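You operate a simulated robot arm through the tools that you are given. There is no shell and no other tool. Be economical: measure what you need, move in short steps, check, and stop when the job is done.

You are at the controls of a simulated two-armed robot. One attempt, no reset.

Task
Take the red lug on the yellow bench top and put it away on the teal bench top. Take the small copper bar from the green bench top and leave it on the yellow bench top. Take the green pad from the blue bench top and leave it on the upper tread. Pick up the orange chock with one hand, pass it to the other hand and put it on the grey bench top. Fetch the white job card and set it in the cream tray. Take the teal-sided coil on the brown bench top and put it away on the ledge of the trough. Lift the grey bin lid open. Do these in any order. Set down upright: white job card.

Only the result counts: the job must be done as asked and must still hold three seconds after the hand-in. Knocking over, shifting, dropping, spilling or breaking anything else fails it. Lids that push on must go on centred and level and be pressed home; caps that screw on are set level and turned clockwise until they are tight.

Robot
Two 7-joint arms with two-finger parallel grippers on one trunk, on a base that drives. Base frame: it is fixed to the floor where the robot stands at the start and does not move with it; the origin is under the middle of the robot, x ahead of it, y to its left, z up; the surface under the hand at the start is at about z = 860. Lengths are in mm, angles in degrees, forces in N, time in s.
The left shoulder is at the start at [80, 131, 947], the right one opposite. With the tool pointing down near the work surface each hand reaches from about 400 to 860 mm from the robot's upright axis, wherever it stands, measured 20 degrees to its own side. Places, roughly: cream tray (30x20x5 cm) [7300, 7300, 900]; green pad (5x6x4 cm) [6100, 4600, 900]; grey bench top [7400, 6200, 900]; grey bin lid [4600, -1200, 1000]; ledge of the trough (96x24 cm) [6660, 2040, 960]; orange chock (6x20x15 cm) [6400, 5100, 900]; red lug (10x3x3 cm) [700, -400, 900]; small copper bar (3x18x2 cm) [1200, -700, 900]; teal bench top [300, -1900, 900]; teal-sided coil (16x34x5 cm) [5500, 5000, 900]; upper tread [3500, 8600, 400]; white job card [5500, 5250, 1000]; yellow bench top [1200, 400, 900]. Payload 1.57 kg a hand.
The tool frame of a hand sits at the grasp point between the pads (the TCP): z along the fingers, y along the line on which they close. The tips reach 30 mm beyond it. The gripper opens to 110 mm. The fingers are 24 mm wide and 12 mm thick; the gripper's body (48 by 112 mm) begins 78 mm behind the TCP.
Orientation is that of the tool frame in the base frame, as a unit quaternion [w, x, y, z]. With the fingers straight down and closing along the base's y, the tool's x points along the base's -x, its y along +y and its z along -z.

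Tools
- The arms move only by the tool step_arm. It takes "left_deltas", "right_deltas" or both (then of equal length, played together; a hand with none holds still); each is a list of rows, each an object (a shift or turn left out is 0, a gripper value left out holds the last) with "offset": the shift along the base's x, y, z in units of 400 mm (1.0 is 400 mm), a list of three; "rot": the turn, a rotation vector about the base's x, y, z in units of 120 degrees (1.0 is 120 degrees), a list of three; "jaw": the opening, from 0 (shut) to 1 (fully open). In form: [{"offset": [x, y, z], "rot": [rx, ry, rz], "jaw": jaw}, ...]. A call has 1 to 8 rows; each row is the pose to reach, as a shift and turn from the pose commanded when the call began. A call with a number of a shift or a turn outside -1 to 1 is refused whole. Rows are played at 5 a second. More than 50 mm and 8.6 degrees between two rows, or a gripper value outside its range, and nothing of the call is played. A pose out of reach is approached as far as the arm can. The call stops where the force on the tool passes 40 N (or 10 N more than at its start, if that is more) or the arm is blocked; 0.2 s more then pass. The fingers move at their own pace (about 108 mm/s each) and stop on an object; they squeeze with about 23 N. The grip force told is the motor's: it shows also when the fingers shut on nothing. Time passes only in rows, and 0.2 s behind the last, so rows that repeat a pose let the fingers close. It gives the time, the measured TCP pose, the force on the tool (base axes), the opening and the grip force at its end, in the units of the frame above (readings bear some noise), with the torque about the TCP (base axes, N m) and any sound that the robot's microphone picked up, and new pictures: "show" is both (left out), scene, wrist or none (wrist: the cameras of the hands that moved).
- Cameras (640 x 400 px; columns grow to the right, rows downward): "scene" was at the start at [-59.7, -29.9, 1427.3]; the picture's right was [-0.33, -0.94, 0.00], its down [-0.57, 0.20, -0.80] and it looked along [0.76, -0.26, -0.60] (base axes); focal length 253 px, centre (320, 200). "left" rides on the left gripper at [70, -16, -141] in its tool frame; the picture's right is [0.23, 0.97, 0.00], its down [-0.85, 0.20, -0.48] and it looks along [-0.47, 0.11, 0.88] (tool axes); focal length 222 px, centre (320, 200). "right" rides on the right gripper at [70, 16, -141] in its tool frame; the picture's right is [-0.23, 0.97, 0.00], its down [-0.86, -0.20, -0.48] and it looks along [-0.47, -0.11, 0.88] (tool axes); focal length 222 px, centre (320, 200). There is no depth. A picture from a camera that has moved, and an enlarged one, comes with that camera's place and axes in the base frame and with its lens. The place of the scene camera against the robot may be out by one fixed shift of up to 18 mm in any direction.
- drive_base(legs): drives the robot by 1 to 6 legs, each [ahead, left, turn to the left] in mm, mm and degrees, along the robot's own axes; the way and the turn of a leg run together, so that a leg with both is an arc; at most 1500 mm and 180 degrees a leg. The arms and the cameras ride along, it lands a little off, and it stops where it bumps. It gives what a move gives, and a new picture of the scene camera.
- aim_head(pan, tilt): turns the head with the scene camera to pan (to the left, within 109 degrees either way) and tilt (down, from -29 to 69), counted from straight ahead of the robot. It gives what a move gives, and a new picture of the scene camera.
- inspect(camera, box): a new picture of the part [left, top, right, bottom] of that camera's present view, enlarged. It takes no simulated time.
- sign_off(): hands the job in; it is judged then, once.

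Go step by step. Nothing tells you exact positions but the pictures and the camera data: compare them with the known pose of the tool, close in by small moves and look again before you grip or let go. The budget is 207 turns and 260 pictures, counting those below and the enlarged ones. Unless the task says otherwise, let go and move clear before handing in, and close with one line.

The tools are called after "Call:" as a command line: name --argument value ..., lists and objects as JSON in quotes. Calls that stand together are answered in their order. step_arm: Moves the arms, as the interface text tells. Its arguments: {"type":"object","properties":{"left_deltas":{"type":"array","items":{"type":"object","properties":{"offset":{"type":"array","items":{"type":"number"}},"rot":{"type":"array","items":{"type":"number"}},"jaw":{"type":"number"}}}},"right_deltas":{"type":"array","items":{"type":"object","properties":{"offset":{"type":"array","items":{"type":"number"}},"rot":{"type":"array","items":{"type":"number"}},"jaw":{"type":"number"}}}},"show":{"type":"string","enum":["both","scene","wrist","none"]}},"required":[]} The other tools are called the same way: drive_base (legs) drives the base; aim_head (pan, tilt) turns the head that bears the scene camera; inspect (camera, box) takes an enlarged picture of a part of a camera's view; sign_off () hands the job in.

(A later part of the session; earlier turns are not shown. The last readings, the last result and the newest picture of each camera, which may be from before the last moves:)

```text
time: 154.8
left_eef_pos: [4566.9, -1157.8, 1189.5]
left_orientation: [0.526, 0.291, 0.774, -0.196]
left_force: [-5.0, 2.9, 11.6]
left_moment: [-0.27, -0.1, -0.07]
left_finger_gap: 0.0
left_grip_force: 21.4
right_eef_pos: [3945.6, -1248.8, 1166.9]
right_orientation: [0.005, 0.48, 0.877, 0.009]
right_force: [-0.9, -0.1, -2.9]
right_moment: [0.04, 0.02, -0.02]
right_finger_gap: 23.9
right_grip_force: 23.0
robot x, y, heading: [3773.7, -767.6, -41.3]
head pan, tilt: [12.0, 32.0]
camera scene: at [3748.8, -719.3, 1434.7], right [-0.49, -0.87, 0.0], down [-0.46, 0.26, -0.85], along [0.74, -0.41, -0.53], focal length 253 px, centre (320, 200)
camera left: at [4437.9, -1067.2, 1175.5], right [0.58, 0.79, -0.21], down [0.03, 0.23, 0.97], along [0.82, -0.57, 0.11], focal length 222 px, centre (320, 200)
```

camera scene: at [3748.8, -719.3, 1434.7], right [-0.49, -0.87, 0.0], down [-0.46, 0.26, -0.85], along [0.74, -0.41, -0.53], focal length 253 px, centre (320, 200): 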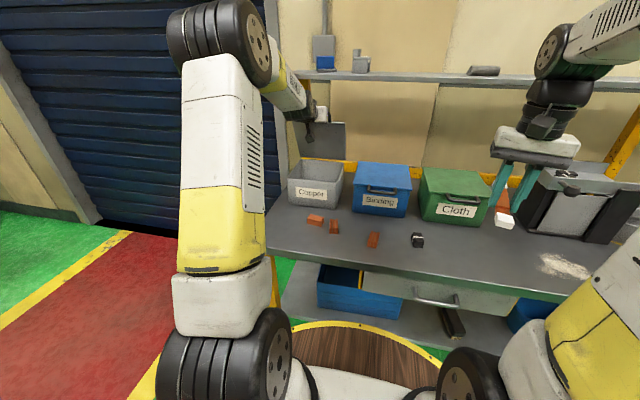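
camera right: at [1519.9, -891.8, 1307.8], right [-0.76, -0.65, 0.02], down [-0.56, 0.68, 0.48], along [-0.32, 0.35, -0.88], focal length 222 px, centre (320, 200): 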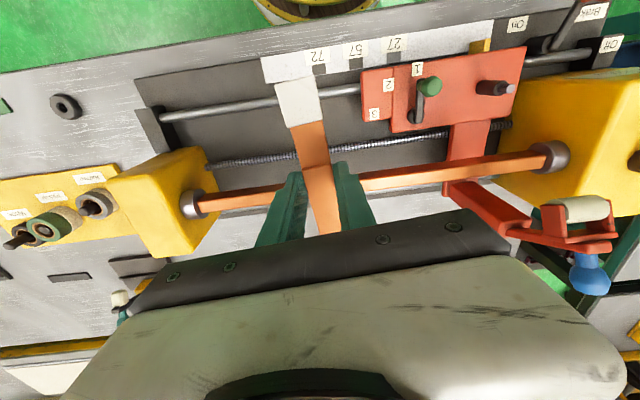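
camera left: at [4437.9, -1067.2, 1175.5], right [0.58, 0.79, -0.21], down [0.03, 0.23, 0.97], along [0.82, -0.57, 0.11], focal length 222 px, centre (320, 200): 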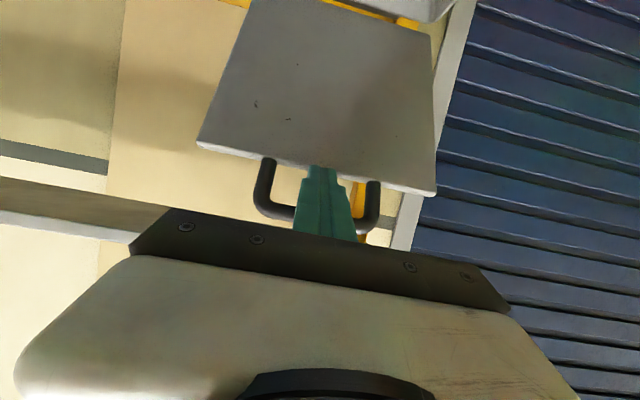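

The lid is up about 70°. I lower a little off the bar and push the lid's underside forward past vertical.

Call:
step_arm --left_deltas '[{"offset": [0.019, -0.016, -0.0375]}, {"offset": [0.057, -0.049, -0.07]}, {"offset": [0.104, -0.09, -0.085]}, {"offset": [0.151, -0.131, -0.09]}, {"offset": [0.189, -0.164, -0.1]}]' --show "both"

```text
time: 155.2
left_eef_pos: [4571.5, -1162.4, 1188.7]
left_orientation: [0.533, 0.289, 0.77, -0.198]
left_force: [-2.3, 0.9, 3.3]
left_moment: [-0.09, -0.06, -0.06]
left_finger_gap: 0.2
left_grip_force: 21.1
right_eef_pos: [3945.3, -1248.2, 1166.0]
right_orientation: [0.005, 0.48, 0.877, 0.008]
right_force: [-1.2, -0.3, -2.1]
right_moment: [0.07, 0.01, -0.03]
right_finger_gap: 23.6
right_grip_force: 22.9
robot x, y, heading: [3780.4, -765.0, -40.9]
head pan, tilt: [12.0, 32.0]
stopped in row 1 (left hand): the force on the tool passed its limit at 46 N (the readings are from after the stop); the commanded pose is now the measured one
camera scene: at [3749.2, -719.7, 1434.8], right [-0.49, -0.87, 0.0], down [-0.46, 0.26, -0.85], along [0.74, -0.41, -0.53], focal length 253 px, centre (320, 200)
camera left: at [4443.5, -1072.0, 1172.9], right [0.58, 0.79, -0.21], down [0.02, 0.24, 0.97], along [0.82, -0.56, 0.13], focal length 222 px, centre (320, 200)
```

scene: 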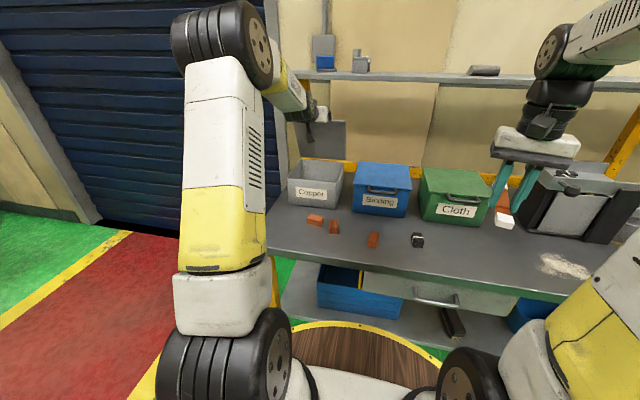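
left: 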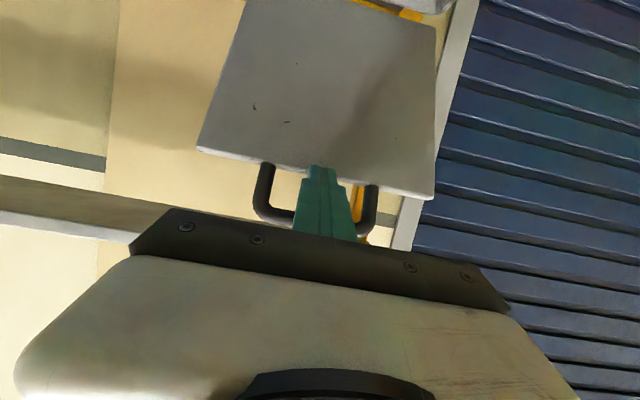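

The tip sits inside the handle loop above the lid edge. I lower the lid partway back along the arc, then re-insert deeper under the lid itself.

Call:
step_arm --left_deltas '[{"offset": [-0.05, 0.043, -0.018]}, {"offset": [-0.0825, 0.07, -0.0475]}, {"offset": [-0.145, 0.1225, -0.105]}, {"offset": [-0.1975, 0.17, -0.175]}, {"offset": [-0.2425, 0.2075, -0.2575]}, {"offset": [-0.2725, 0.235, -0.3475]}, {"offset": [-0.28, 0.24, -0.375]}]' --show "wrist"

```text
time: 156.8
left_eef_pos: [4460.2, -1066.4, 1043.4]
left_orientation: [0.533, 0.289, 0.77, -0.198]
left_force: [-0.8, -0.4, -1.6]
left_moment: [-0.03, 0.04, 0.02]
left_finger_gap: 0.0
left_grip_force: 20.7
right_eef_pos: [3946.9, -1247.2, 1166.2]
right_orientation: [0.006, 0.48, 0.877, 0.009]
right_force: [0.5, 0.2, -2.0]
right_moment: [0.01, 0.02, 0.01]
right_finger_gap: 23.7
right_grip_force: 22.7
robot x, y, heading: [3779.4, -766.0, -41.0]
head pan, tilt: [12.0, 32.0]
camera left: at [4332.9, -975.1, 1025.9], right [0.58, 0.79, -0.21], down [0.02, 0.24, 0.97], along [0.82, -0.56, 0.13], focal length 222 px, centre (320, 200)
```

left: 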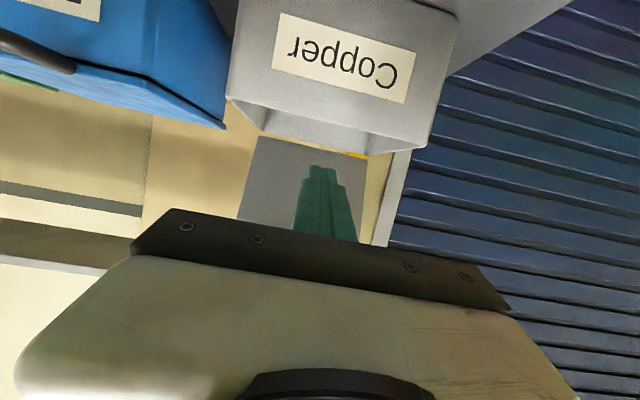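

The lid stays open on its own. I check how it stands.

Call:
inspect --camera "scene" --box '[260, 90, 400, 220]'

```text
3.08 times, centred on (330, 155) of scene
camera zoom: at [3749.6, -719.9, 1434.8], right [-0.49, -0.87, 0.0], down [-0.46, 0.26, -0.85], along [0.74, -0.41, -0.53], focal length 778 px, centre (289, 338)
```

zoom: 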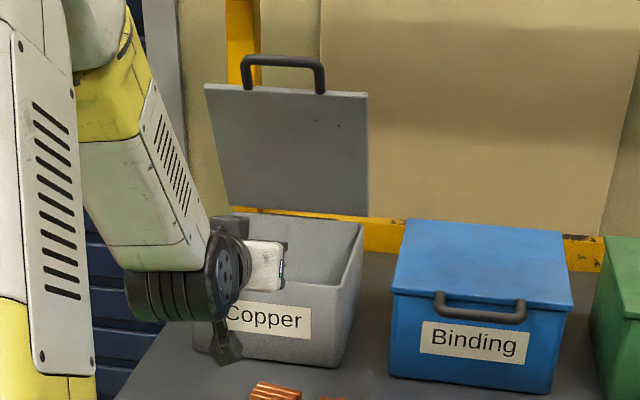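

It stands near vertical. To be sure, I push its inner face a bit further back with the fingertips.

Call:
step_arm --left_deltas '[{"offset": [0.019, -0.016, 0.118]}, {"offset": [0.038, -0.033, 0.236]}, {"offset": [0.128, -0.111, 0.24]}, {"offset": [0.219, -0.19, 0.24]}, {"offset": [0.283, -0.246, 0.24]}, {"offset": [0.33, -0.287, 0.24]}, {"offset": [0.3775, -0.328, 0.24]}, {"offset": [0.415, -0.361, 0.24]}]' --show "both"

```text
time: 158.6
left_eef_pos: [4624.9, -1211.0, 1132.6]
left_orientation: [0.532, 0.289, 0.77, -0.198]
left_force: [0.3, -0.3, -0.2]
left_moment: [0.0, -0.01, 0.0]
left_finger_gap: 0.2
left_grip_force: 21.0
right_eef_pos: [3944.4, -1247.1, 1166.8]
right_orientation: [0.005, 0.48, 0.877, 0.008]
right_force: [-0.6, -0.7, -3.4]
right_moment: [0.05, -0.02, 0.02]
right_finger_gap: 23.7
right_grip_force: 23.0
robot x, y, heading: [3778.8, -766.5, -41.5]
head pan, tilt: [12.0, 32.0]
camera scene: at [3749.6, -719.8, 1434.8], right [-0.49, -0.87, 0.0], down [-0.46, 0.26, -0.85], along [0.74, -0.41, -0.53], focal length 253 px, centre (320, 200)
camera left: at [4497.6, -1120.4, 1117.1], right [0.58, 0.79, -0.21], down [0.02, 0.24, 0.97], along [0.82, -0.56, 0.12], focal length 222 px, centre (320, 200)
```

scene: 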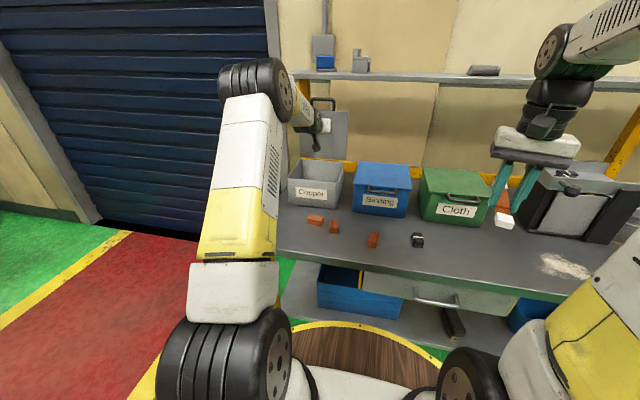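
left: 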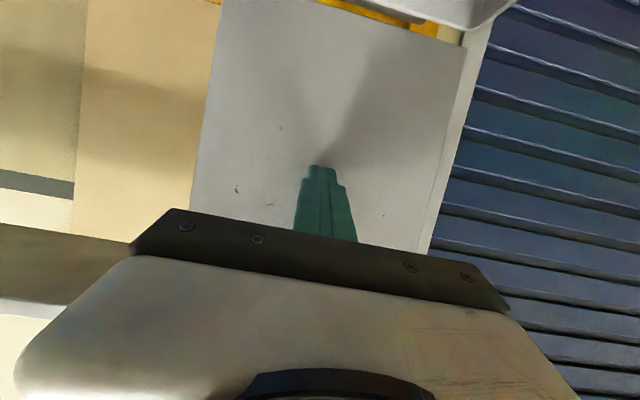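

The lid stands past vertical with no force on the finger. I withdraw and return the left hand to pointing down.

Call:
step_arm --left_deltas '[{"offset": [-0.09, 0.078, 0]}, {"offset": [-0.18, 0.157, 0]}, {"offset": [-0.27, 0.235, 0]}, {"offset": [-0.36, 0.313, 0.02]}, {"offset": [-0.45, 0.39, 0.04]}]' --show "none"

Call:
step_arm --left_deltas '[{"offset": [-0.05, 0.04, 0.01], "rot": [0.046, 0.053, 0]}, {"offset": [-0.1, 0.08, 0.02], "rot": [0.093, 0.107, 0]}, {"offset": [-0.15, 0.12, 0.02], "rot": [0.139, 0.16, 0]}, {"offset": [-0.2, 0.16, 0.02], "rot": [0.186, 0.214, 0]}, {"offset": [-0.25, 0.2, 0.02], "rot": [0.232, 0.267, 0]}, {"offset": [-0.3, 0.24, 0.02], "rot": [0.279, 0.321, 0]}, {"offset": [-0.35, 0.28, 0.02], "rot": [0.325, 0.374, 0]}, {"offset": [-0.4, 0.3, 0.02], "rot": [0.376, 0.433, 0], "jaw": 1}]' --show "none"

Call:
inspect --camera "scene" --box '[240, 60, 440, 220]'

```text
time: 159.8
left_eef_pos: [4444.8, -1056.7, 1152.6]
left_orientation: [0.533, 0.289, 0.771, -0.198]
left_force: [0.1, -0.2, -0.5]
left_moment: [0.01, 0.03, -0.01]
left_finger_gap: 0.1
left_grip_force: 21.3
right_eef_pos: [3945.4, -1247.1, 1165.9]
right_orientation: [0.004, 0.48, 0.877, 0.008]
right_force: [0.8, -0.7, -3.2]
right_moment: [0.1, 0.06, 0.0]
right_finger_gap: 23.9
right_grip_force: 23.2
robot x, y, heading: [3777.6, -763.7, -41.2]
head pan, tilt: [12.0, 32.0]
```

```text
refused: row 8 steps farther than a row can; nothing moved
```

```text
2.50 times, centred on (340, 140) of scene
camera zoom: at [3750.0, -720.2, 1434.8], right [-0.49, -0.87, 0.0], down [-0.46, 0.26, -0.85], along [0.74, -0.41, -0.53], focal length 632 px, centre (270, 350)
```

zoom: 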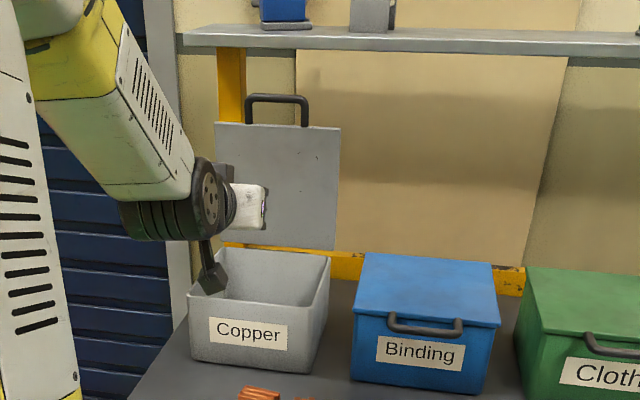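

Lid open. I repeat the untilt with smaller last step.

Call:
step_arm --left_deltas '[{"offset": [-0.05, 0.04, 0.01], "rot": [0.046, 0.053, 0]}, {"offset": [-0.1, 0.08, 0.02], "rot": [0.093, 0.107, 0]}, {"offset": [-0.15, 0.12, 0.02], "rot": [0.139, 0.16, 0]}, {"offset": [-0.2, 0.16, 0.02], "rot": [0.186, 0.214, 0]}, {"offset": [-0.25, 0.2, 0.02], "rot": [0.232, 0.267, 0]}, {"offset": [-0.3, 0.24, 0.02], "rot": [0.279, 0.321, 0]}, {"offset": [-0.35, 0.28, 0.02], "rot": [0.325, 0.374, 0]}, {"offset": [-0.4, 0.3, 0.02], "rot": [0.371, 0.427, 0], "jaw": 1}]' --show "none"

```text
time: 161.6
left_eef_pos: [4285.9, -935.7, 1159.5]
left_orientation: [0.01, 0.35, 0.937, -0.003]
left_force: [1.2, -0.4, 0.4]
left_moment: [-0.01, 0.02, -0.05]
left_finger_gap: 79.6
left_grip_force: 0.1
right_eef_pos: [3945.5, -1247.5, 1165.3]
right_orientation: [0.006, 0.479, 0.878, 0.008]
right_force: [-0.4, 0.0, -2.3]
right_moment: [0.02, 0.05, 0.03]
right_finger_gap: 23.8
right_grip_force: 23.1
robot x, y, heading: [3778.1, -767.3, -41.2]
head pan, tilt: [12.0, 32.0]
```

Now to the yellow bench's left end, via the red path, to leave the bar there.

Call:
drive_base --legs '[[-300, 0, 0], [0, 0, 91], [1000, 0, 0], [0, 0, 90], [1500, 0, 0], [740, 0, 0]]'

Call:
aim_head --pan 70 --tilt 35

```text
time: 186.7
left_eef_pos: [2089.7, 1914.9, 1159.1]
left_orientation: [-0.004, 0.927, -0.374, -0.012]
left_force: [-0.6, -0.2, -0.5]
left_moment: [-0.01, 0.04, 0.0]
left_finger_gap: 110.1
left_grip_force: 0.0
right_eef_pos: [2443.5, 2210.0, 1166.9]
right_orientation: [0.007, 0.866, -0.5, -0.005]
right_force: [-0.8, -0.5, -3.0]
right_moment: [-0.03, -0.04, 0.0]
right_finger_gap: 23.8
right_grip_force: 22.7
robot x, y, heading: [2591.2, 1723.0, 136.4]
head pan, tilt: [12.0, 32.0]
camera scene: at [2611.7, 1671.4, 1434.8], right [0.53, 0.85, 0.0], down [0.45, -0.28, -0.85], along [-0.72, 0.45, -0.53], focal length 253 px, centre (320, 200)
```

scene: 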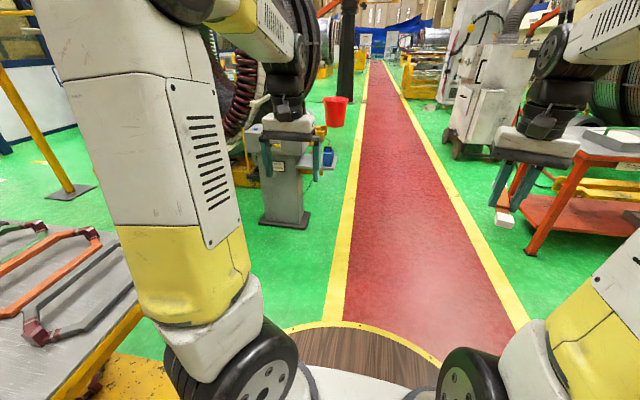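

```text
time: 187.9
left_eef_pos: [2090.5, 1914.7, 1158.8]
left_orientation: [-0.004, 0.928, -0.373, -0.011]
left_force: [0.3, 0.1, 0.3]
left_moment: [0.01, 0.01, -0.03]
left_finger_gap: 109.7
left_grip_force: 0.1
right_eef_pos: [2445.5, 2209.2, 1165.2]
right_orientation: [0.008, 0.866, -0.501, -0.005]
right_force: [0.3, 0.3, -2.9]
right_moment: [-0.03, -0.04, 0.01]
right_finger_gap: 23.8
right_grip_force: 22.9
robot x, y, heading: [2585.1, 1720.8, 136.1]
head pan, tilt: [70.0, 35.0]
camera scene: at [2608.8, 1585.4, 1430.1], right [-0.44, 0.9, 0.0], down [0.51, 0.25, -0.82], along [-0.73, -0.36, -0.57], focal length 253 px, centre (320, 200)
```

scene: 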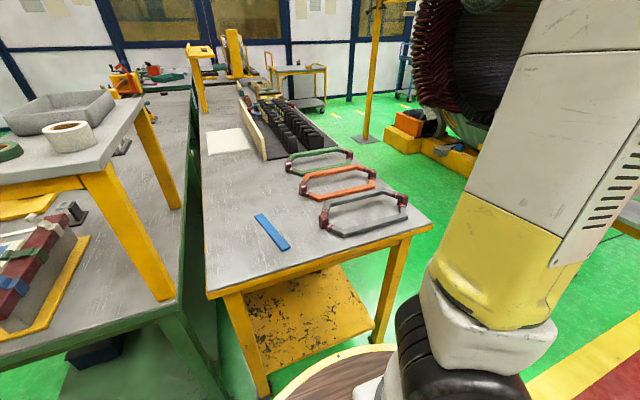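

The free strip on the yellow bench is around (2105,980). I turn to face the bench end and step in.

Call:
drive_base --legs '[[0, 0, 94], [160, 50, 0]]'

Call:
aim_head --pan 0 --tilt 42

```text
time: 193.2
left_eef_pos: [2338.7, 1092.3, 1159.4]
left_orientation: [0.003, 0.917, 0.398, -0.013]
left_force: [-14.3, 11.9, -1.3]
left_moment: [-0.98, -1.14, 0.21]
left_finger_gap: 93.9
left_grip_force: 0.1
right_eef_pos: [2042.2, 1430.9, 1165.9]
right_orientation: [0.01, 0.963, 0.271, 0.003]
right_force: [0.3, -0.3, -3.7]
right_moment: [-0.01, -0.07, 0.01]
right_finger_gap: 23.8
right_grip_force: 23.3
robot x, y, heading: [2527.2, 1587.2, -132.2]
head pan, tilt: [70.0, 35.0]
stopped in leg 2: the force on the tool passed its limit at 42 N (the readings are from after the stop); the commanded pose is now the measured one
camera scene: at [2658.7, 1613.4, 1430.2], right [-0.89, -0.47, 0.0], down [-0.27, 0.51, -0.82], along [0.38, -0.73, -0.57], focal length 253 px, centre (320, 200)
```

scene: 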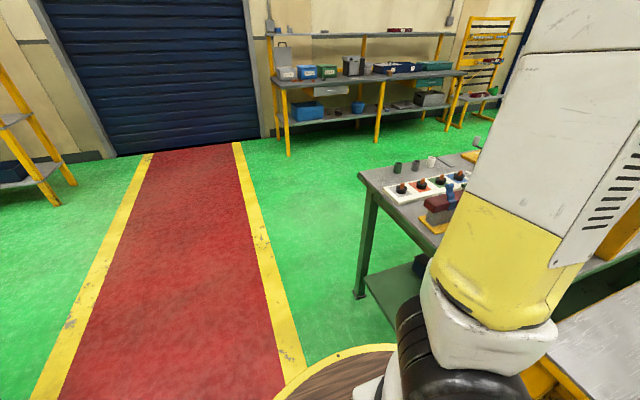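

```text
time: 194.7
left_eef_pos: [2341.0, 1088.8, 1158.3]
left_orientation: [0.003, 0.917, 0.399, -0.012]
left_force: [-19.5, 13.8, -1.1]
left_moment: [-1.0, -1.55, 0.08]
left_finger_gap: 89.0
left_grip_force: 0.0
right_eef_pos: [2041.5, 1431.7, 1166.2]
right_orientation: [0.01, 0.962, 0.271, 0.003]
right_force: [0.3, -0.7, -3.0]
right_moment: [0.02, -0.05, -0.03]
right_finger_gap: 23.9
right_grip_force: 22.7
robot x, y, heading: [2527.0, 1584.7, -132.2]
head pan, tilt: [0.0, 42.0]
camera scene: at [2561.4, 1629.2, 1419.6], right [-0.74, 0.67, 0.0], down [0.45, 0.5, -0.74], along [-0.5, -0.55, -0.67], focal length 253 px, centre (320, 200)
```

scene: 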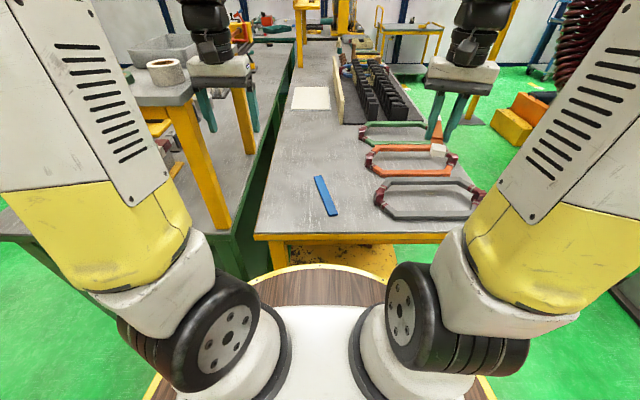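

The left finger touches the riser table. I move off right away.

Call:
drive_base --legs '[[0, -70, 0]]'

```text
time: 195.7
left_eef_pos: [2293.6, 1134.6, 1158.2]
left_orientation: [0.003, 0.916, 0.401, -0.012]
left_force: [-0.4, -0.3, -0.4]
left_moment: [0.01, 0.04, 0.0]
left_finger_gap: 110.2
left_grip_force: 0.0
right_eef_pos: [1992.1, 1477.1, 1166.3]
right_orientation: [0.01, 0.962, 0.272, 0.004]
right_force: [0.6, -0.5, -3.2]
right_moment: [0.03, -0.02, 0.03]
right_finger_gap: 23.6
right_grip_force: 22.8
robot x, y, heading: [2478.5, 1636.5, -132.1]
head pan, tilt: [0.0, 42.0]
camera scene: at [2511.8, 1674.5, 1419.6], right [-0.74, 0.67, 0.0], down [0.45, 0.5, -0.74], along [-0.5, -0.55, -0.67], focal length 253 px, centre (320, 200)
```

scene: 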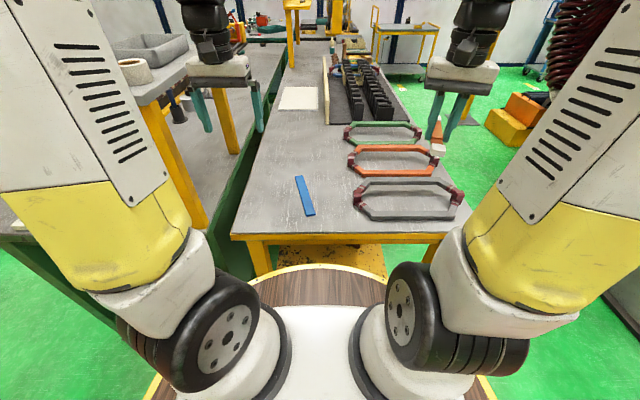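

A good free place lies between the blue strip and the loops, about (2030,1150). I carry the bar over it.

Call:
step_arm --right_deltas '[{"offset": [0.012, -0.102, 0], "rot": [0, 0, 0.027]}, {"offset": [0.024, -0.204, 0], "rot": [0, 0, 0.054]}, {"offset": [0.036, -0.307, 0], "rot": [0, 0, 0.081]}, {"offset": [0.0475, -0.409, -0.05], "rot": [0, 0, 0.108]}, {"offset": [0.059, -0.511, -0.1], "rot": [0, 0, 0.136]}, {"offset": [0.071, -0.613, -0.17], "rot": [0, 0, 0.163]}, {"offset": [0.083, -0.715, -0.24], "rot": [0, 0, 0.19]}, {"offset": [0.095, -0.8175, -0.31], "rot": [0, 0, 0.217]}]' --show "both"

```text
time: 197.5
left_eef_pos: [2291.8, 1135.6, 1159.0]
left_orientation: [0.004, 0.916, 0.401, -0.012]
left_force: [0.3, 0.2, 0.2]
left_moment: [-0.04, 0.02, 0.03]
left_finger_gap: 110.0
left_grip_force: 0.1
right_eef_pos: [2030.4, 1149.4, 1042.4]
right_orientation: [0.009, 0.876, 0.482, 0.003]
right_force: [-0.2, 1.4, -3.0]
right_moment: [-0.02, -0.05, 0.02]
right_finger_gap: 23.5
right_grip_force: 22.5
robot x, y, heading: [2473.2, 1635.8, -132.3]
head pan, tilt: [0.0, 42.0]
camera scene: at [2511.8, 1675.0, 1419.6], right [-0.74, 0.67, 0.0], down [0.45, 0.5, -0.74], along [-0.5, -0.55, -0.67], focal length 253 px, centre (320, 200)
camera right: at [2077.1, 1200.0, 1184.1], right [0.7, -0.71, 0.02], down [-0.63, -0.61, 0.48], along [-0.33, -0.35, -0.88], focal length 222 px, centre (320, 200)
```

scene: 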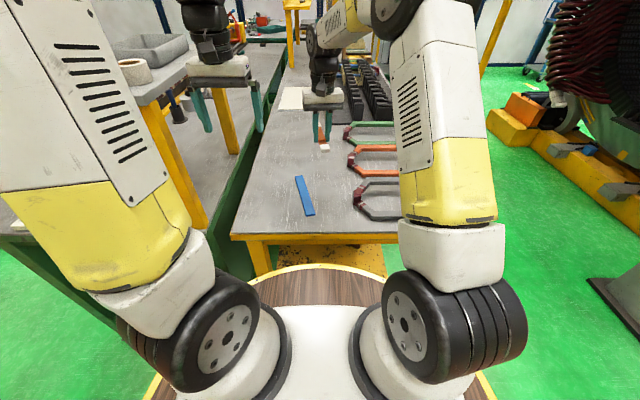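
right: 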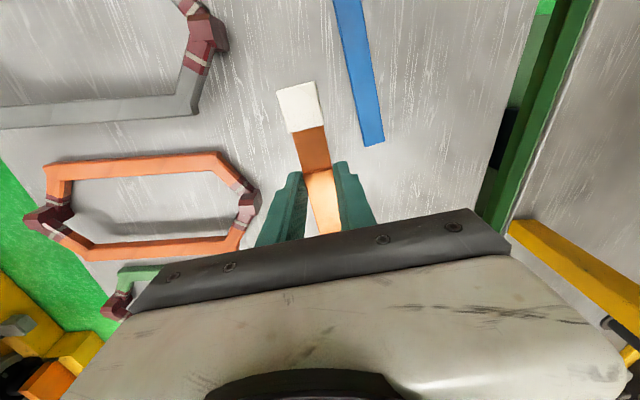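

Clear all round. I lower the bar to the bench.

Call:
step_arm --right_deltas '[{"offset": [0, 0, -0.11]}, {"offset": [0, 0, -0.22]}, {"offset": [0, 0, -0.33]}, {"offset": [0, 0, -0.365]}, {"offset": [0, 0, -0.375]}, {"offset": [0, 0, -0.385]}]' --show "none"

```text
time: 198.9
left_eef_pos: [2293.2, 1134.6, 1159.2]
left_orientation: [0.004, 0.916, 0.401, -0.012]
left_force: [0.0, 0.1, -0.7]
left_moment: [0.01, 0.01, 0.01]
left_finger_gap: 110.0
left_grip_force: 0.1
right_eef_pos: [2031.7, 1149.5, 890.1]
right_orientation: [0.01, 0.876, 0.482, 0.003]
right_force: [3.0, 3.3, 16.6]
right_moment: [0.44, 0.18, -0.13]
right_finger_gap: 23.6
right_grip_force: 22.8
robot x, y, heading: [2473.4, 1638.4, -132.2]
head pan, tilt: [0.0, 42.0]
```

Contact at 16 N. I release and lift.

Call:
step_arm --right_deltas '[{"offset": [0, 0, 0.004], "jaw": 0.4}, {"offset": [0, 0, 0.004], "jaw": 0.5}, {"offset": [0, 0, 0.05]}, {"offset": [0, 0, 0.15]}, {"offset": [0, 0, 0.27]}, {"offset": [0, 0, 0.39]}, {"offset": [0, 0, 0.51]}, {"offset": [0, 0, 0.63]}]' --show "wrist"

```text
time: 200.7
left_eef_pos: [2291.9, 1134.0, 1159.1]
left_orientation: [0.003, 0.916, 0.401, -0.011]
left_force: [0.0, -0.2, -0.1]
left_moment: [0.02, -0.01, 0.03]
left_finger_gap: 110.1
left_grip_force: 0.0
right_eef_pos: [2031.5, 1151.4, 1143.2]
right_orientation: [0.008, 0.876, 0.481, 0.005]
right_force: [0.1, -0.9, 0.4]
right_moment: [0.05, -0.02, 0.02]
right_finger_gap: 55.0
right_grip_force: 0.1
robot x, y, heading: [2476.2, 1633.6, -132.0]
head pan, tilt: [0.0, 42.0]
camera right: at [2078.8, 1202.4, 1285.0], right [0.7, -0.71, 0.02], down [-0.63, -0.61, 0.47], along [-0.33, -0.34, -0.88], focal length 222 px, centre (320, 200)
```

right: 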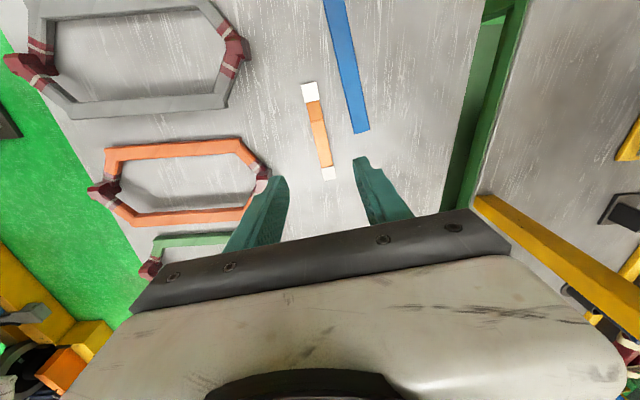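

The bar is down on the yellow bench. I tuck the right hand and turn toward the far stations.

Call:
step_arm --right_deltas '[{"offset": [-0.016, 0.11, 0.01], "jaw": 1}, {"offset": [-0.032, 0.22, 0.02]}, {"offset": [-0.048, 0.33, 0.02]}, {"offset": [-0.064, 0.44, 0.02]}, {"offset": [-0.08, 0.55, 0.02]}, {"offset": [-0.096, 0.66, 0.02]}, {"offset": [-0.112, 0.77, 0.02]}, {"offset": [-0.128, 0.877, 0.02]}]' --show "none"

Call:
drive_base --legs '[[-250, 0, 0], [0, 0, 180]]'

Call:
aim_head --pan 0 --tilt 12

```text
time: 202.5
left_eef_pos: [2292.2, 1134.3, 1158.1]
left_orientation: [0.003, 0.916, 0.401, -0.011]
left_force: [-0.5, -0.2, 1.1]
left_moment: [0.08, -0.01, -0.01]
left_finger_gap: 109.9
left_grip_force: 0.0
right_eef_pos: [1981.7, 1503.7, 1144.5]
right_orientation: [0.009, 0.876, 0.482, 0.004]
right_force: [0.7, 0.2, 0.4]
right_moment: [0.02, -0.05, -0.01]
right_finger_gap: 110.1
right_grip_force: 0.0
robot x, y, heading: [2473.6, 1634.9, -132.3]
head pan, tilt: [0.0, 42.0]
```

```text
time: 211.7
left_eef_pos: [2815.7, 2319.7, 1157.9]
left_orientation: [0.013, -0.411, 0.912, 0.004]
left_force: [0.1, 0.3, -0.4]
left_moment: [-0.01, -0.01, 0.0]
left_finger_gap: 110.0
left_grip_force: 0.0
right_eef_pos: [3135.9, 1956.6, 1145.2]
right_orientation: [-0.004, -0.491, 0.871, 0.008]
right_force: [0.3, -0.9, 0.0]
right_moment: [0.0, 0.03, -0.03]
right_finger_gap: 109.9
right_grip_force: 0.0
robot x, y, heading: [2641.1, 1816.7, 49.1]
head pan, tilt: [0.0, 42.0]
camera scene: at [2603.5, 1772.8, 1419.6], right [0.76, -0.66, 0.0], down [-0.44, -0.51, -0.74], along [0.49, 0.56, -0.67], focal length 253 px, centre (320, 200)
```

scene: 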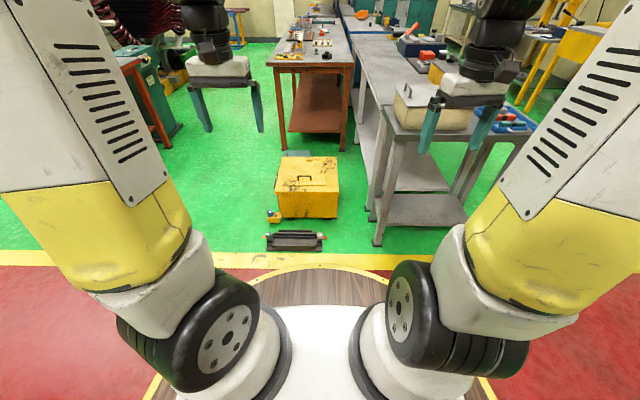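

```text
time: 212.6
left_eef_pos: [2814.8, 2319.9, 1159.4]
left_orientation: [0.012, -0.411, 0.912, 0.004]
left_force: [-0.5, -0.5, 0.4]
left_moment: [0.0, 0.02, 0.02]
left_finger_gap: 110.0
left_grip_force: 0.0
right_eef_pos: [3135.1, 1957.8, 1143.8]
right_orientation: [-0.004, -0.491, 0.871, 0.008]
right_force: [0.5, 0.0, 0.8]
right_moment: [-0.01, 0.0, -0.03]
right_finger_gap: 110.1
right_grip_force: 0.0
robot x, y, heading: [2641.0, 1817.1, 49.1]
head pan, tilt: [0.0, 12.0]
camera scene: at [2609.8, 1780.0, 1466.9], right [0.76, -0.66, 0.0], down [-0.14, -0.16, -0.98], along [0.64, 0.74, -0.21], focal length 253 px, centre (320, 200)
```

scene: 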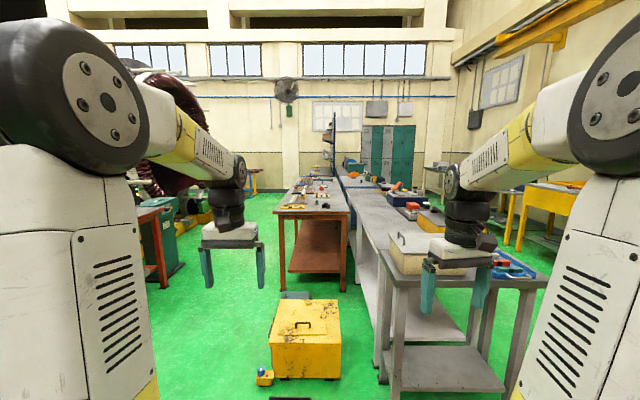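

The brown bench is ahead; I take the aisle on its left side.

Call:
drive_base --legs '[[0, 1000, 1], [1500, 0, 0], [1500, 0, 0], [800, 0, 0]]'

Call:
aim_head --pan -50 --tilt 25

```text
time: 236.1
left_eef_pos: [4626.1, 5821.2, 1158.1]
left_orientation: [0.012, -0.397, 0.918, 0.003]
left_force: [0.3, -0.2, 0.0]
left_moment: [0.0, 0.0, 0.02]
left_finger_gap: 109.9
left_grip_force: 0.0
right_eef_pos: [4935.4, 5447.7, 1144.9]
right_orientation: [-0.004, -0.477, 0.879, 0.009]
right_force: [0.0, 0.0, -0.1]
right_moment: [0.0, -0.03, -0.02]
right_finger_gap: 109.9
right_grip_force: 0.1
robot x, y, heading: [4437.9, 5323.6, 47.4]
head pan, tilt: [0.0, 12.0]
camera scene: at [4404.2, 5288.9, 1467.0], right [0.73, -0.68, 0.0], down [-0.14, -0.15, -0.98], along [0.66, 0.72, -0.21], focal length 253 px, centre (320, 200)
```

scene: 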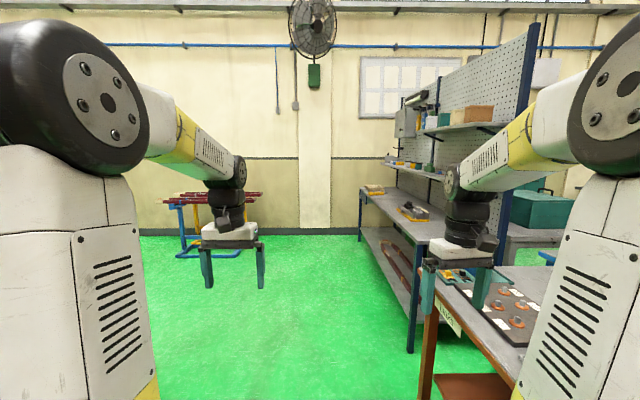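

```text
time: 237.2
left_eef_pos: [4627.0, 5821.0, 1159.0]
left_orientation: [0.012, -0.397, 0.918, 0.004]
left_force: [-1.2, 0.7, 0.1]
left_moment: [-0.03, -0.02, -0.01]
left_finger_gap: 110.0
left_grip_force: 0.0
right_eef_pos: [4935.5, 5448.9, 1144.7]
right_orientation: [-0.004, -0.477, 0.879, 0.008]
right_force: [-0.7, 0.0, -1.0]
right_moment: [-0.02, -0.03, 0.02]
right_finger_gap: 109.9
right_grip_force: 0.0
robot x, y, heading: [4438.9, 5324.5, 47.4]
head pan, tilt: [-50.0, 25.0]
camera scene: at [4433.0, 5216.1, 1445.9], right [-0.05, -1.0, 0.0], down [-0.42, 0.02, -0.91], along [0.91, -0.04, -0.42], focal length 253 px, centre (320, 200)
```

scene: 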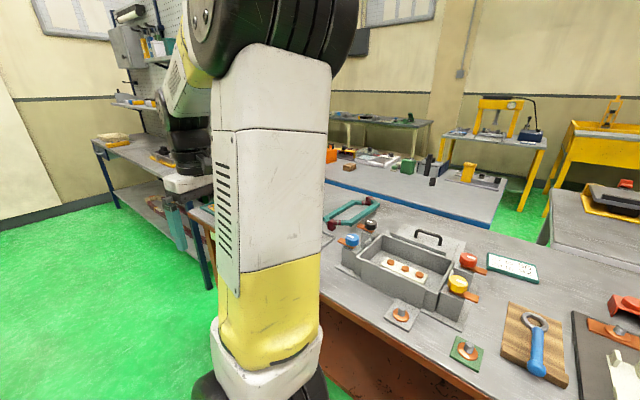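

The teal-sided loop is near (5500,5000); the card is hidden behind the arm. I go on a bit and turn to face the bench.

Call:
drive_base --legs '[[480, 0, 0], [0, 0, -87]]'

Call:
aim_head --pan 0 --tilt 30

```text
time: 243.9
left_eef_pos: [5275.6, 5502.6, 1158.8]
left_orientation: [0.011, 0.36, 0.933, -0.007]
left_force: [0.4, 0.1, 0.7]
left_moment: [0.0, 0.0, 0.0]
left_finger_gap: 110.3
left_grip_force: 0.1
right_eef_pos: [4909.3, 5186.8, 1145.1]
right_orientation: [0.003, 0.276, 0.961, 0.01]
right_force: [-1.5, 0.1, 0.5]
right_moment: [0.0, -0.03, -0.01]
right_finger_gap: 109.9
right_grip_force: 0.1
robot x, y, heading: [4776.0, 5679.5, -41.7]
head pan, tilt: [-50.0, 25.0]
camera scene: at [4664.6, 5681.6, 1445.9], right [-1.0, 0.03, 0.0], down [0.01, 0.42, -0.91], along [-0.03, -0.91, -0.42], focal length 253 px, centre (320, 200)
```

scene: 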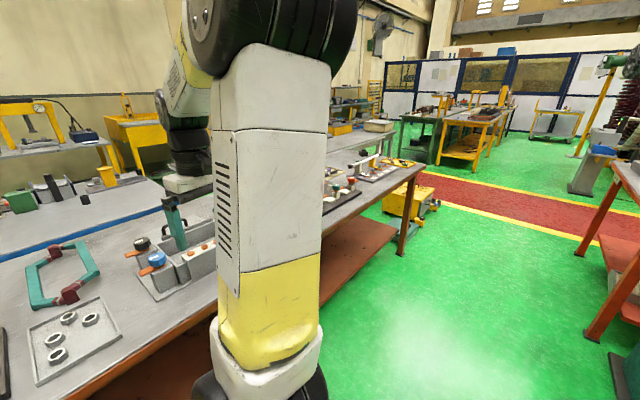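

```text
time: 245.1
left_eef_pos: [5274.3, 5501.8, 1158.5]
left_orientation: [0.011, 0.36, 0.933, -0.007]
left_force: [-0.7, 0.3, -1.7]
left_moment: [0.01, -0.02, -0.02]
left_finger_gap: 110.0
left_grip_force: 0.0
right_eef_pos: [4906.7, 5186.2, 1144.1]
right_orientation: [0.003, 0.275, 0.961, 0.009]
right_force: [-0.2, 0.0, 0.9]
right_moment: [0.01, 0.03, -0.01]
right_finger_gap: 110.2
right_grip_force: 0.1
robot x, y, heading: [4773.2, 5682.2, -41.6]
head pan, tilt: [0.0, 30.0]
camera scene: at [4734.9, 5713.4, 1437.9], right [-0.67, -0.75, 0.0], down [-0.37, 0.33, -0.87], along [0.65, -0.58, -0.5], focal length 253 px, centre (320, 200)
```

scene: 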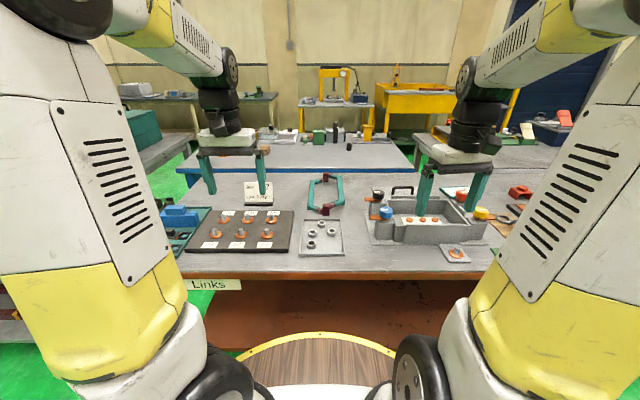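

Call:
inspect --camera "scene" --box '[170, 110, 430, 280]'

```text
2.35 times, centred on (300, 195) of scene
camera zoom: at [4734.9, 5713.4, 1437.9], right [-0.67, -0.75, 0.0], down [-0.37, 0.33, -0.87], along [0.65, -0.58, -0.5], focal length 595 px, centre (367, 212)
```

zoom: 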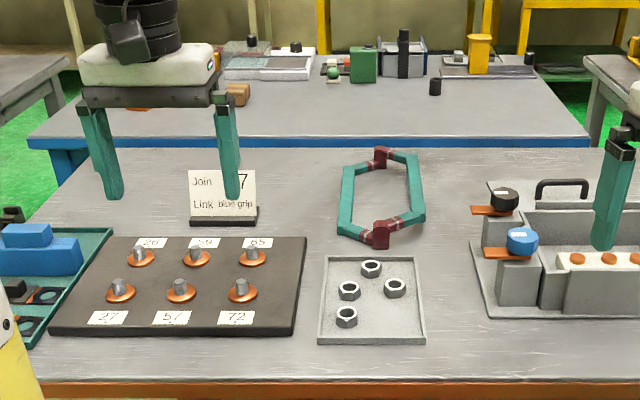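

The card stands upright in a dark foot at about (5644,5267); the loop's left teal side is at about (5538,5050). I move closer so both can be reached.

Call:
drive_base --legs '[[0, 150, 1.5], [155, 0, 0]]'

Call:
aim_head --pan 0 --tilt 38

```text
time: 247.4
left_eef_pos: [5494.7, 5528.6, 1159.1]
left_orientation: [0.011, 0.349, 0.937, -0.006]
left_force: [0.1, 0.0, -0.6]
left_moment: [-0.03, 0.01, 0.0]
left_finger_gap: 110.0
left_grip_force: 0.0
right_eef_pos: [5134.9, 5205.1, 1145.2]
right_orientation: [0.003, 0.266, 0.964, 0.008]
right_force: [0.1, 0.9, 0.0]
right_moment: [-0.02, -0.02, 0.02]
right_finger_gap: 110.2
right_grip_force: 0.0
robot x, y, heading: [4991.6, 5697.4, -40.5]
head pan, tilt: [0.0, 30.0]
camera scene: at [4951.3, 5728.9, 1437.9], right [-0.65, -0.76, 0.0], down [-0.38, 0.33, -0.87], along [0.66, -0.56, -0.5], focal length 253 px, centre (320, 200)
```

scene: 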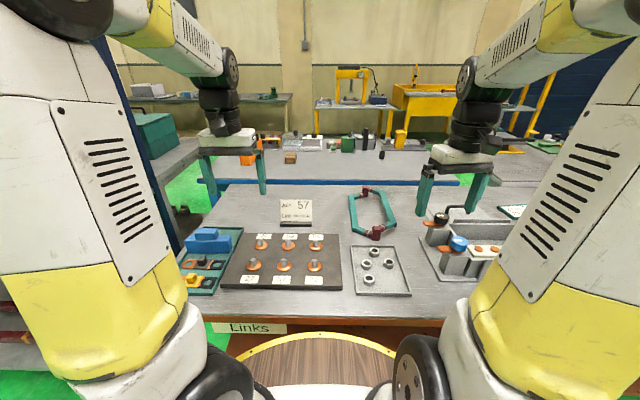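

```text
time: 248.1
left_eef_pos: [5494.9, 5528.6, 1159.0]
left_orientation: [0.01, 0.35, 0.937, -0.007]
left_force: [-0.4, -0.6, -0.4]
left_moment: [0.0, -0.01, 0.03]
left_finger_gap: 110.2
left_grip_force: 0.0
right_eef_pos: [5135.9, 5205.7, 1144.3]
right_orientation: [0.002, 0.265, 0.964, 0.009]
right_force: [-0.2, 0.2, 0.2]
right_moment: [0.01, 0.0, 0.02]
right_finger_gap: 110.1
right_grip_force: 0.1
robot x, y, heading: [4990.3, 5697.7, -40.5]
head pan, tilt: [0.0, 38.0]
camera scene: at [4948.3, 5731.5, 1425.6], right [-0.65, -0.76, 0.0], down [-0.47, 0.4, -0.79], along [0.6, -0.51, -0.62], focal length 253 px, centre (320, 200)
```

scene: 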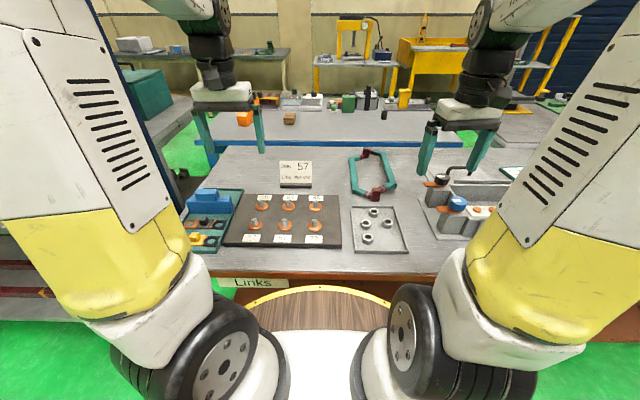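

Call:
inspect --camera "scene" --box '[220, 120, 440, 260]'

```text
2.86 times, centred on (330, 190) of scene
camera zoom: at [4948.3, 5731.5, 1425.6], right [-0.65, -0.76, 0.0], down [-0.47, 0.4, -0.79], along [0.6, -0.51, -0.62], focal length 722 px, centre (291, 229)
```

zoom: 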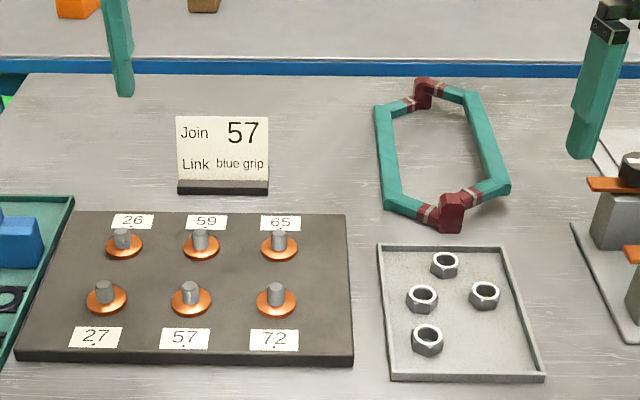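

I bring the left hand over the card, turning it to close front-to-back across it.

Call:
step_arm --left_deltas '[{"offset": [0.0375, -0.077, 0], "rot": [0, 0, -0.071], "jaw": 1}, {"offset": [0.075, -0.154, 0], "rot": [0, 0, -0.142]}, {"offset": [0.1125, -0.231, 0], "rot": [0, 0, -0.213]}, {"offset": [0.15, -0.307, 0], "rot": [0, 0, -0.284]}, {"offset": [0.1875, -0.384, 0], "rot": [0, 0, -0.355]}, {"offset": [0.225, -0.461, 0], "rot": [0, 0, -0.426]}, {"offset": [0.2625, -0.538, 0], "rot": [0, 0, -0.497]}, {"offset": [0.3, -0.615, 0], "rot": [0, 0, -0.568]}]' --show "none"

Call:
step_arm --left_deltas '[{"offset": [0, 0, -0.05], "rot": [0, 0, -0.06]}, {"offset": [0, 0, -0.1], "rot": [0, 0, -0.12]}, {"offset": [0, 0, -0.15], "rot": [0, 0, -0.182]}]' --show "both"

```text
time: 249.9
left_eef_pos: [5616.0, 5281.7, 1159.7]
left_orientation: [0.005, 0.816, 0.578, -0.011]
left_force: [0.2, 0.9, 0.2]
left_moment: [-0.05, -0.01, -0.02]
left_finger_gap: 109.8
left_grip_force: 0.1
right_eef_pos: [5136.3, 5205.8, 1145.2]
right_orientation: [0.003, 0.266, 0.964, 0.01]
right_force: [-0.2, 0.7, -0.3]
right_moment: [-0.01, -0.02, -0.01]
right_finger_gap: 110.0
right_grip_force: 0.1
robot x, y, heading: [4990.5, 5692.0, -40.3]
head pan, tilt: [0.0, 38.0]
```

```text
time: 250.7
left_eef_pos: [5615.8, 5281.5, 1098.6]
left_orientation: [0.003, 0.911, 0.413, -0.012]
left_force: [0.1, -0.2, 0.0]
left_moment: [0.01, -0.03, 0.0]
left_finger_gap: 110.1
left_grip_force: 0.0
right_eef_pos: [5134.8, 5204.3, 1145.0]
right_orientation: [0.003, 0.266, 0.964, 0.009]
right_force: [-1.1, 0.4, 1.0]
right_moment: [0.0, -0.04, 0.03]
right_finger_gap: 110.1
right_grip_force: 0.0
robot x, y, heading: [4987.0, 5696.6, -40.3]
head pan, tilt: [0.0, 38.0]
camera scene: at [4948.2, 5731.4, 1425.5], right [-0.65, -0.76, 0.0], down [-0.47, 0.4, -0.79], along [0.6, -0.51, -0.62], focal length 253 px, centre (320, 200)
camera left: at [5652.8, 5347.2, 1237.1], right [0.88, -0.47, -0.01], down [-0.4, -0.77, 0.5], along [-0.24, -0.44, -0.87], focal length 222 px, centre (320, 200)
```

scene: 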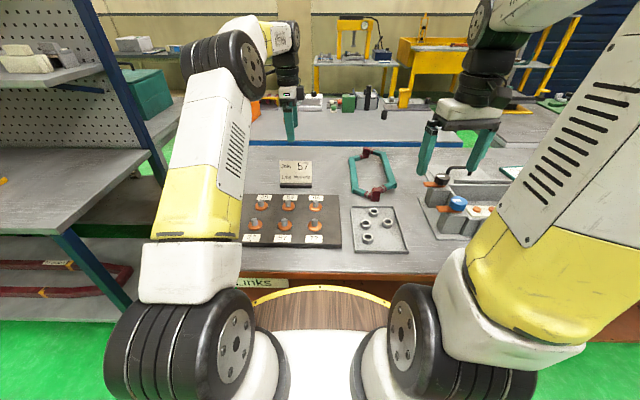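
left: 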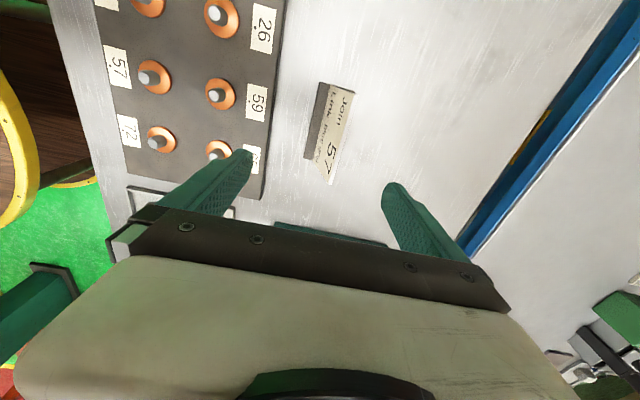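

The card leans back about 20° in its foot. I tilt the hand to match and come to just above it.

Call:
step_arm --left_deltas '[{"offset": [0.03, -0.02, -0.06], "rot": [0.033, 0.045, 0.013]}, {"offset": [0.06, -0.04, -0.12], "rot": [0.066, 0.09, 0.027]}, {"offset": [0.09, -0.06, -0.17], "rot": [0.0988, 0.134, 0.04]}]' --show "both"

Call:
inspect --camera "scene" --box '[230, 70, 390, 210]'

```text
time: 251.5
left_eef_pos: [5605.8, 5299.5, 1024.5]
left_orientation: [-0.129, 0.883, 0.443, -0.086]
left_force: [-0.7, 0.0, -1.4]
left_moment: [0.13, 0.09, -0.01]
left_finger_gap: 109.7
left_grip_force: 0.1
left hand out of reach, approached as far as the arm can: row 2, 3
right_eef_pos: [5135.7, 5205.9, 1144.5]
right_orientation: [0.002, 0.265, 0.964, 0.009]
right_force: [1.4, -1.2, -0.4]
right_moment: [0.03, 0.04, -0.02]
right_finger_gap: 109.8
right_grip_force: 0.1
robot x, y, heading: [4992.8, 5695.5, -40.6]
head pan, tilt: [0.0, 38.0]
camera scene: at [4949.0, 5730.5, 1425.6], right [-0.65, -0.76, 0.0], down [-0.47, 0.4, -0.79], along [0.6, -0.51, -0.62], focal length 253 px, centre (320, 200)
camera left: at [5673.4, 5343.0, 1160.5], right [0.88, -0.38, -0.3], down [-0.23, -0.88, 0.43], along [-0.43, -0.3, -0.85], focal length 222 px, centre (320, 200)
```

scene: 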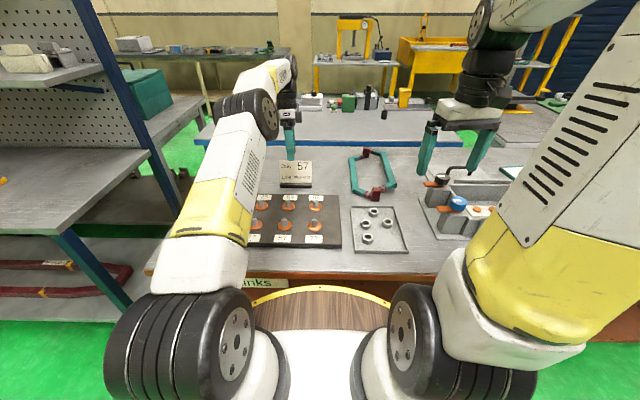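
left: 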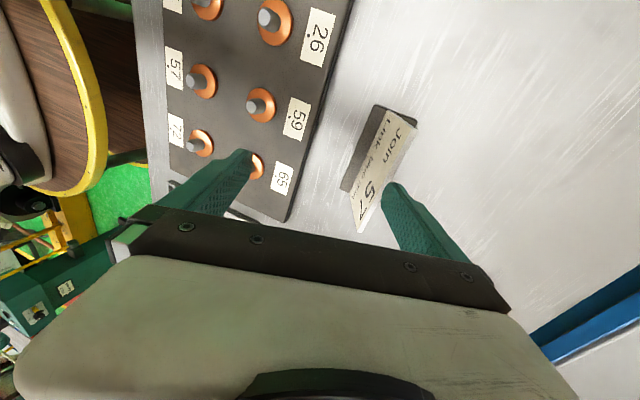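

```text
2.86 times, centred on (310, 140) of scene
camera zoom: at [4949.0, 5730.5, 1425.6], right [-0.65, -0.76, 0.0], down [-0.47, 0.4, -0.79], along [0.6, -0.51, -0.62], focal length 722 px, centre (349, 371)
```

zoom: 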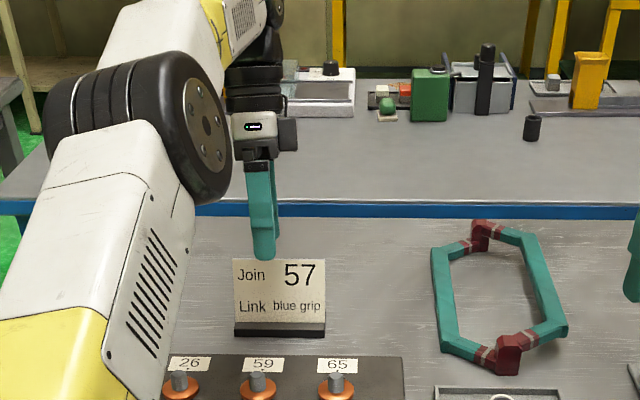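

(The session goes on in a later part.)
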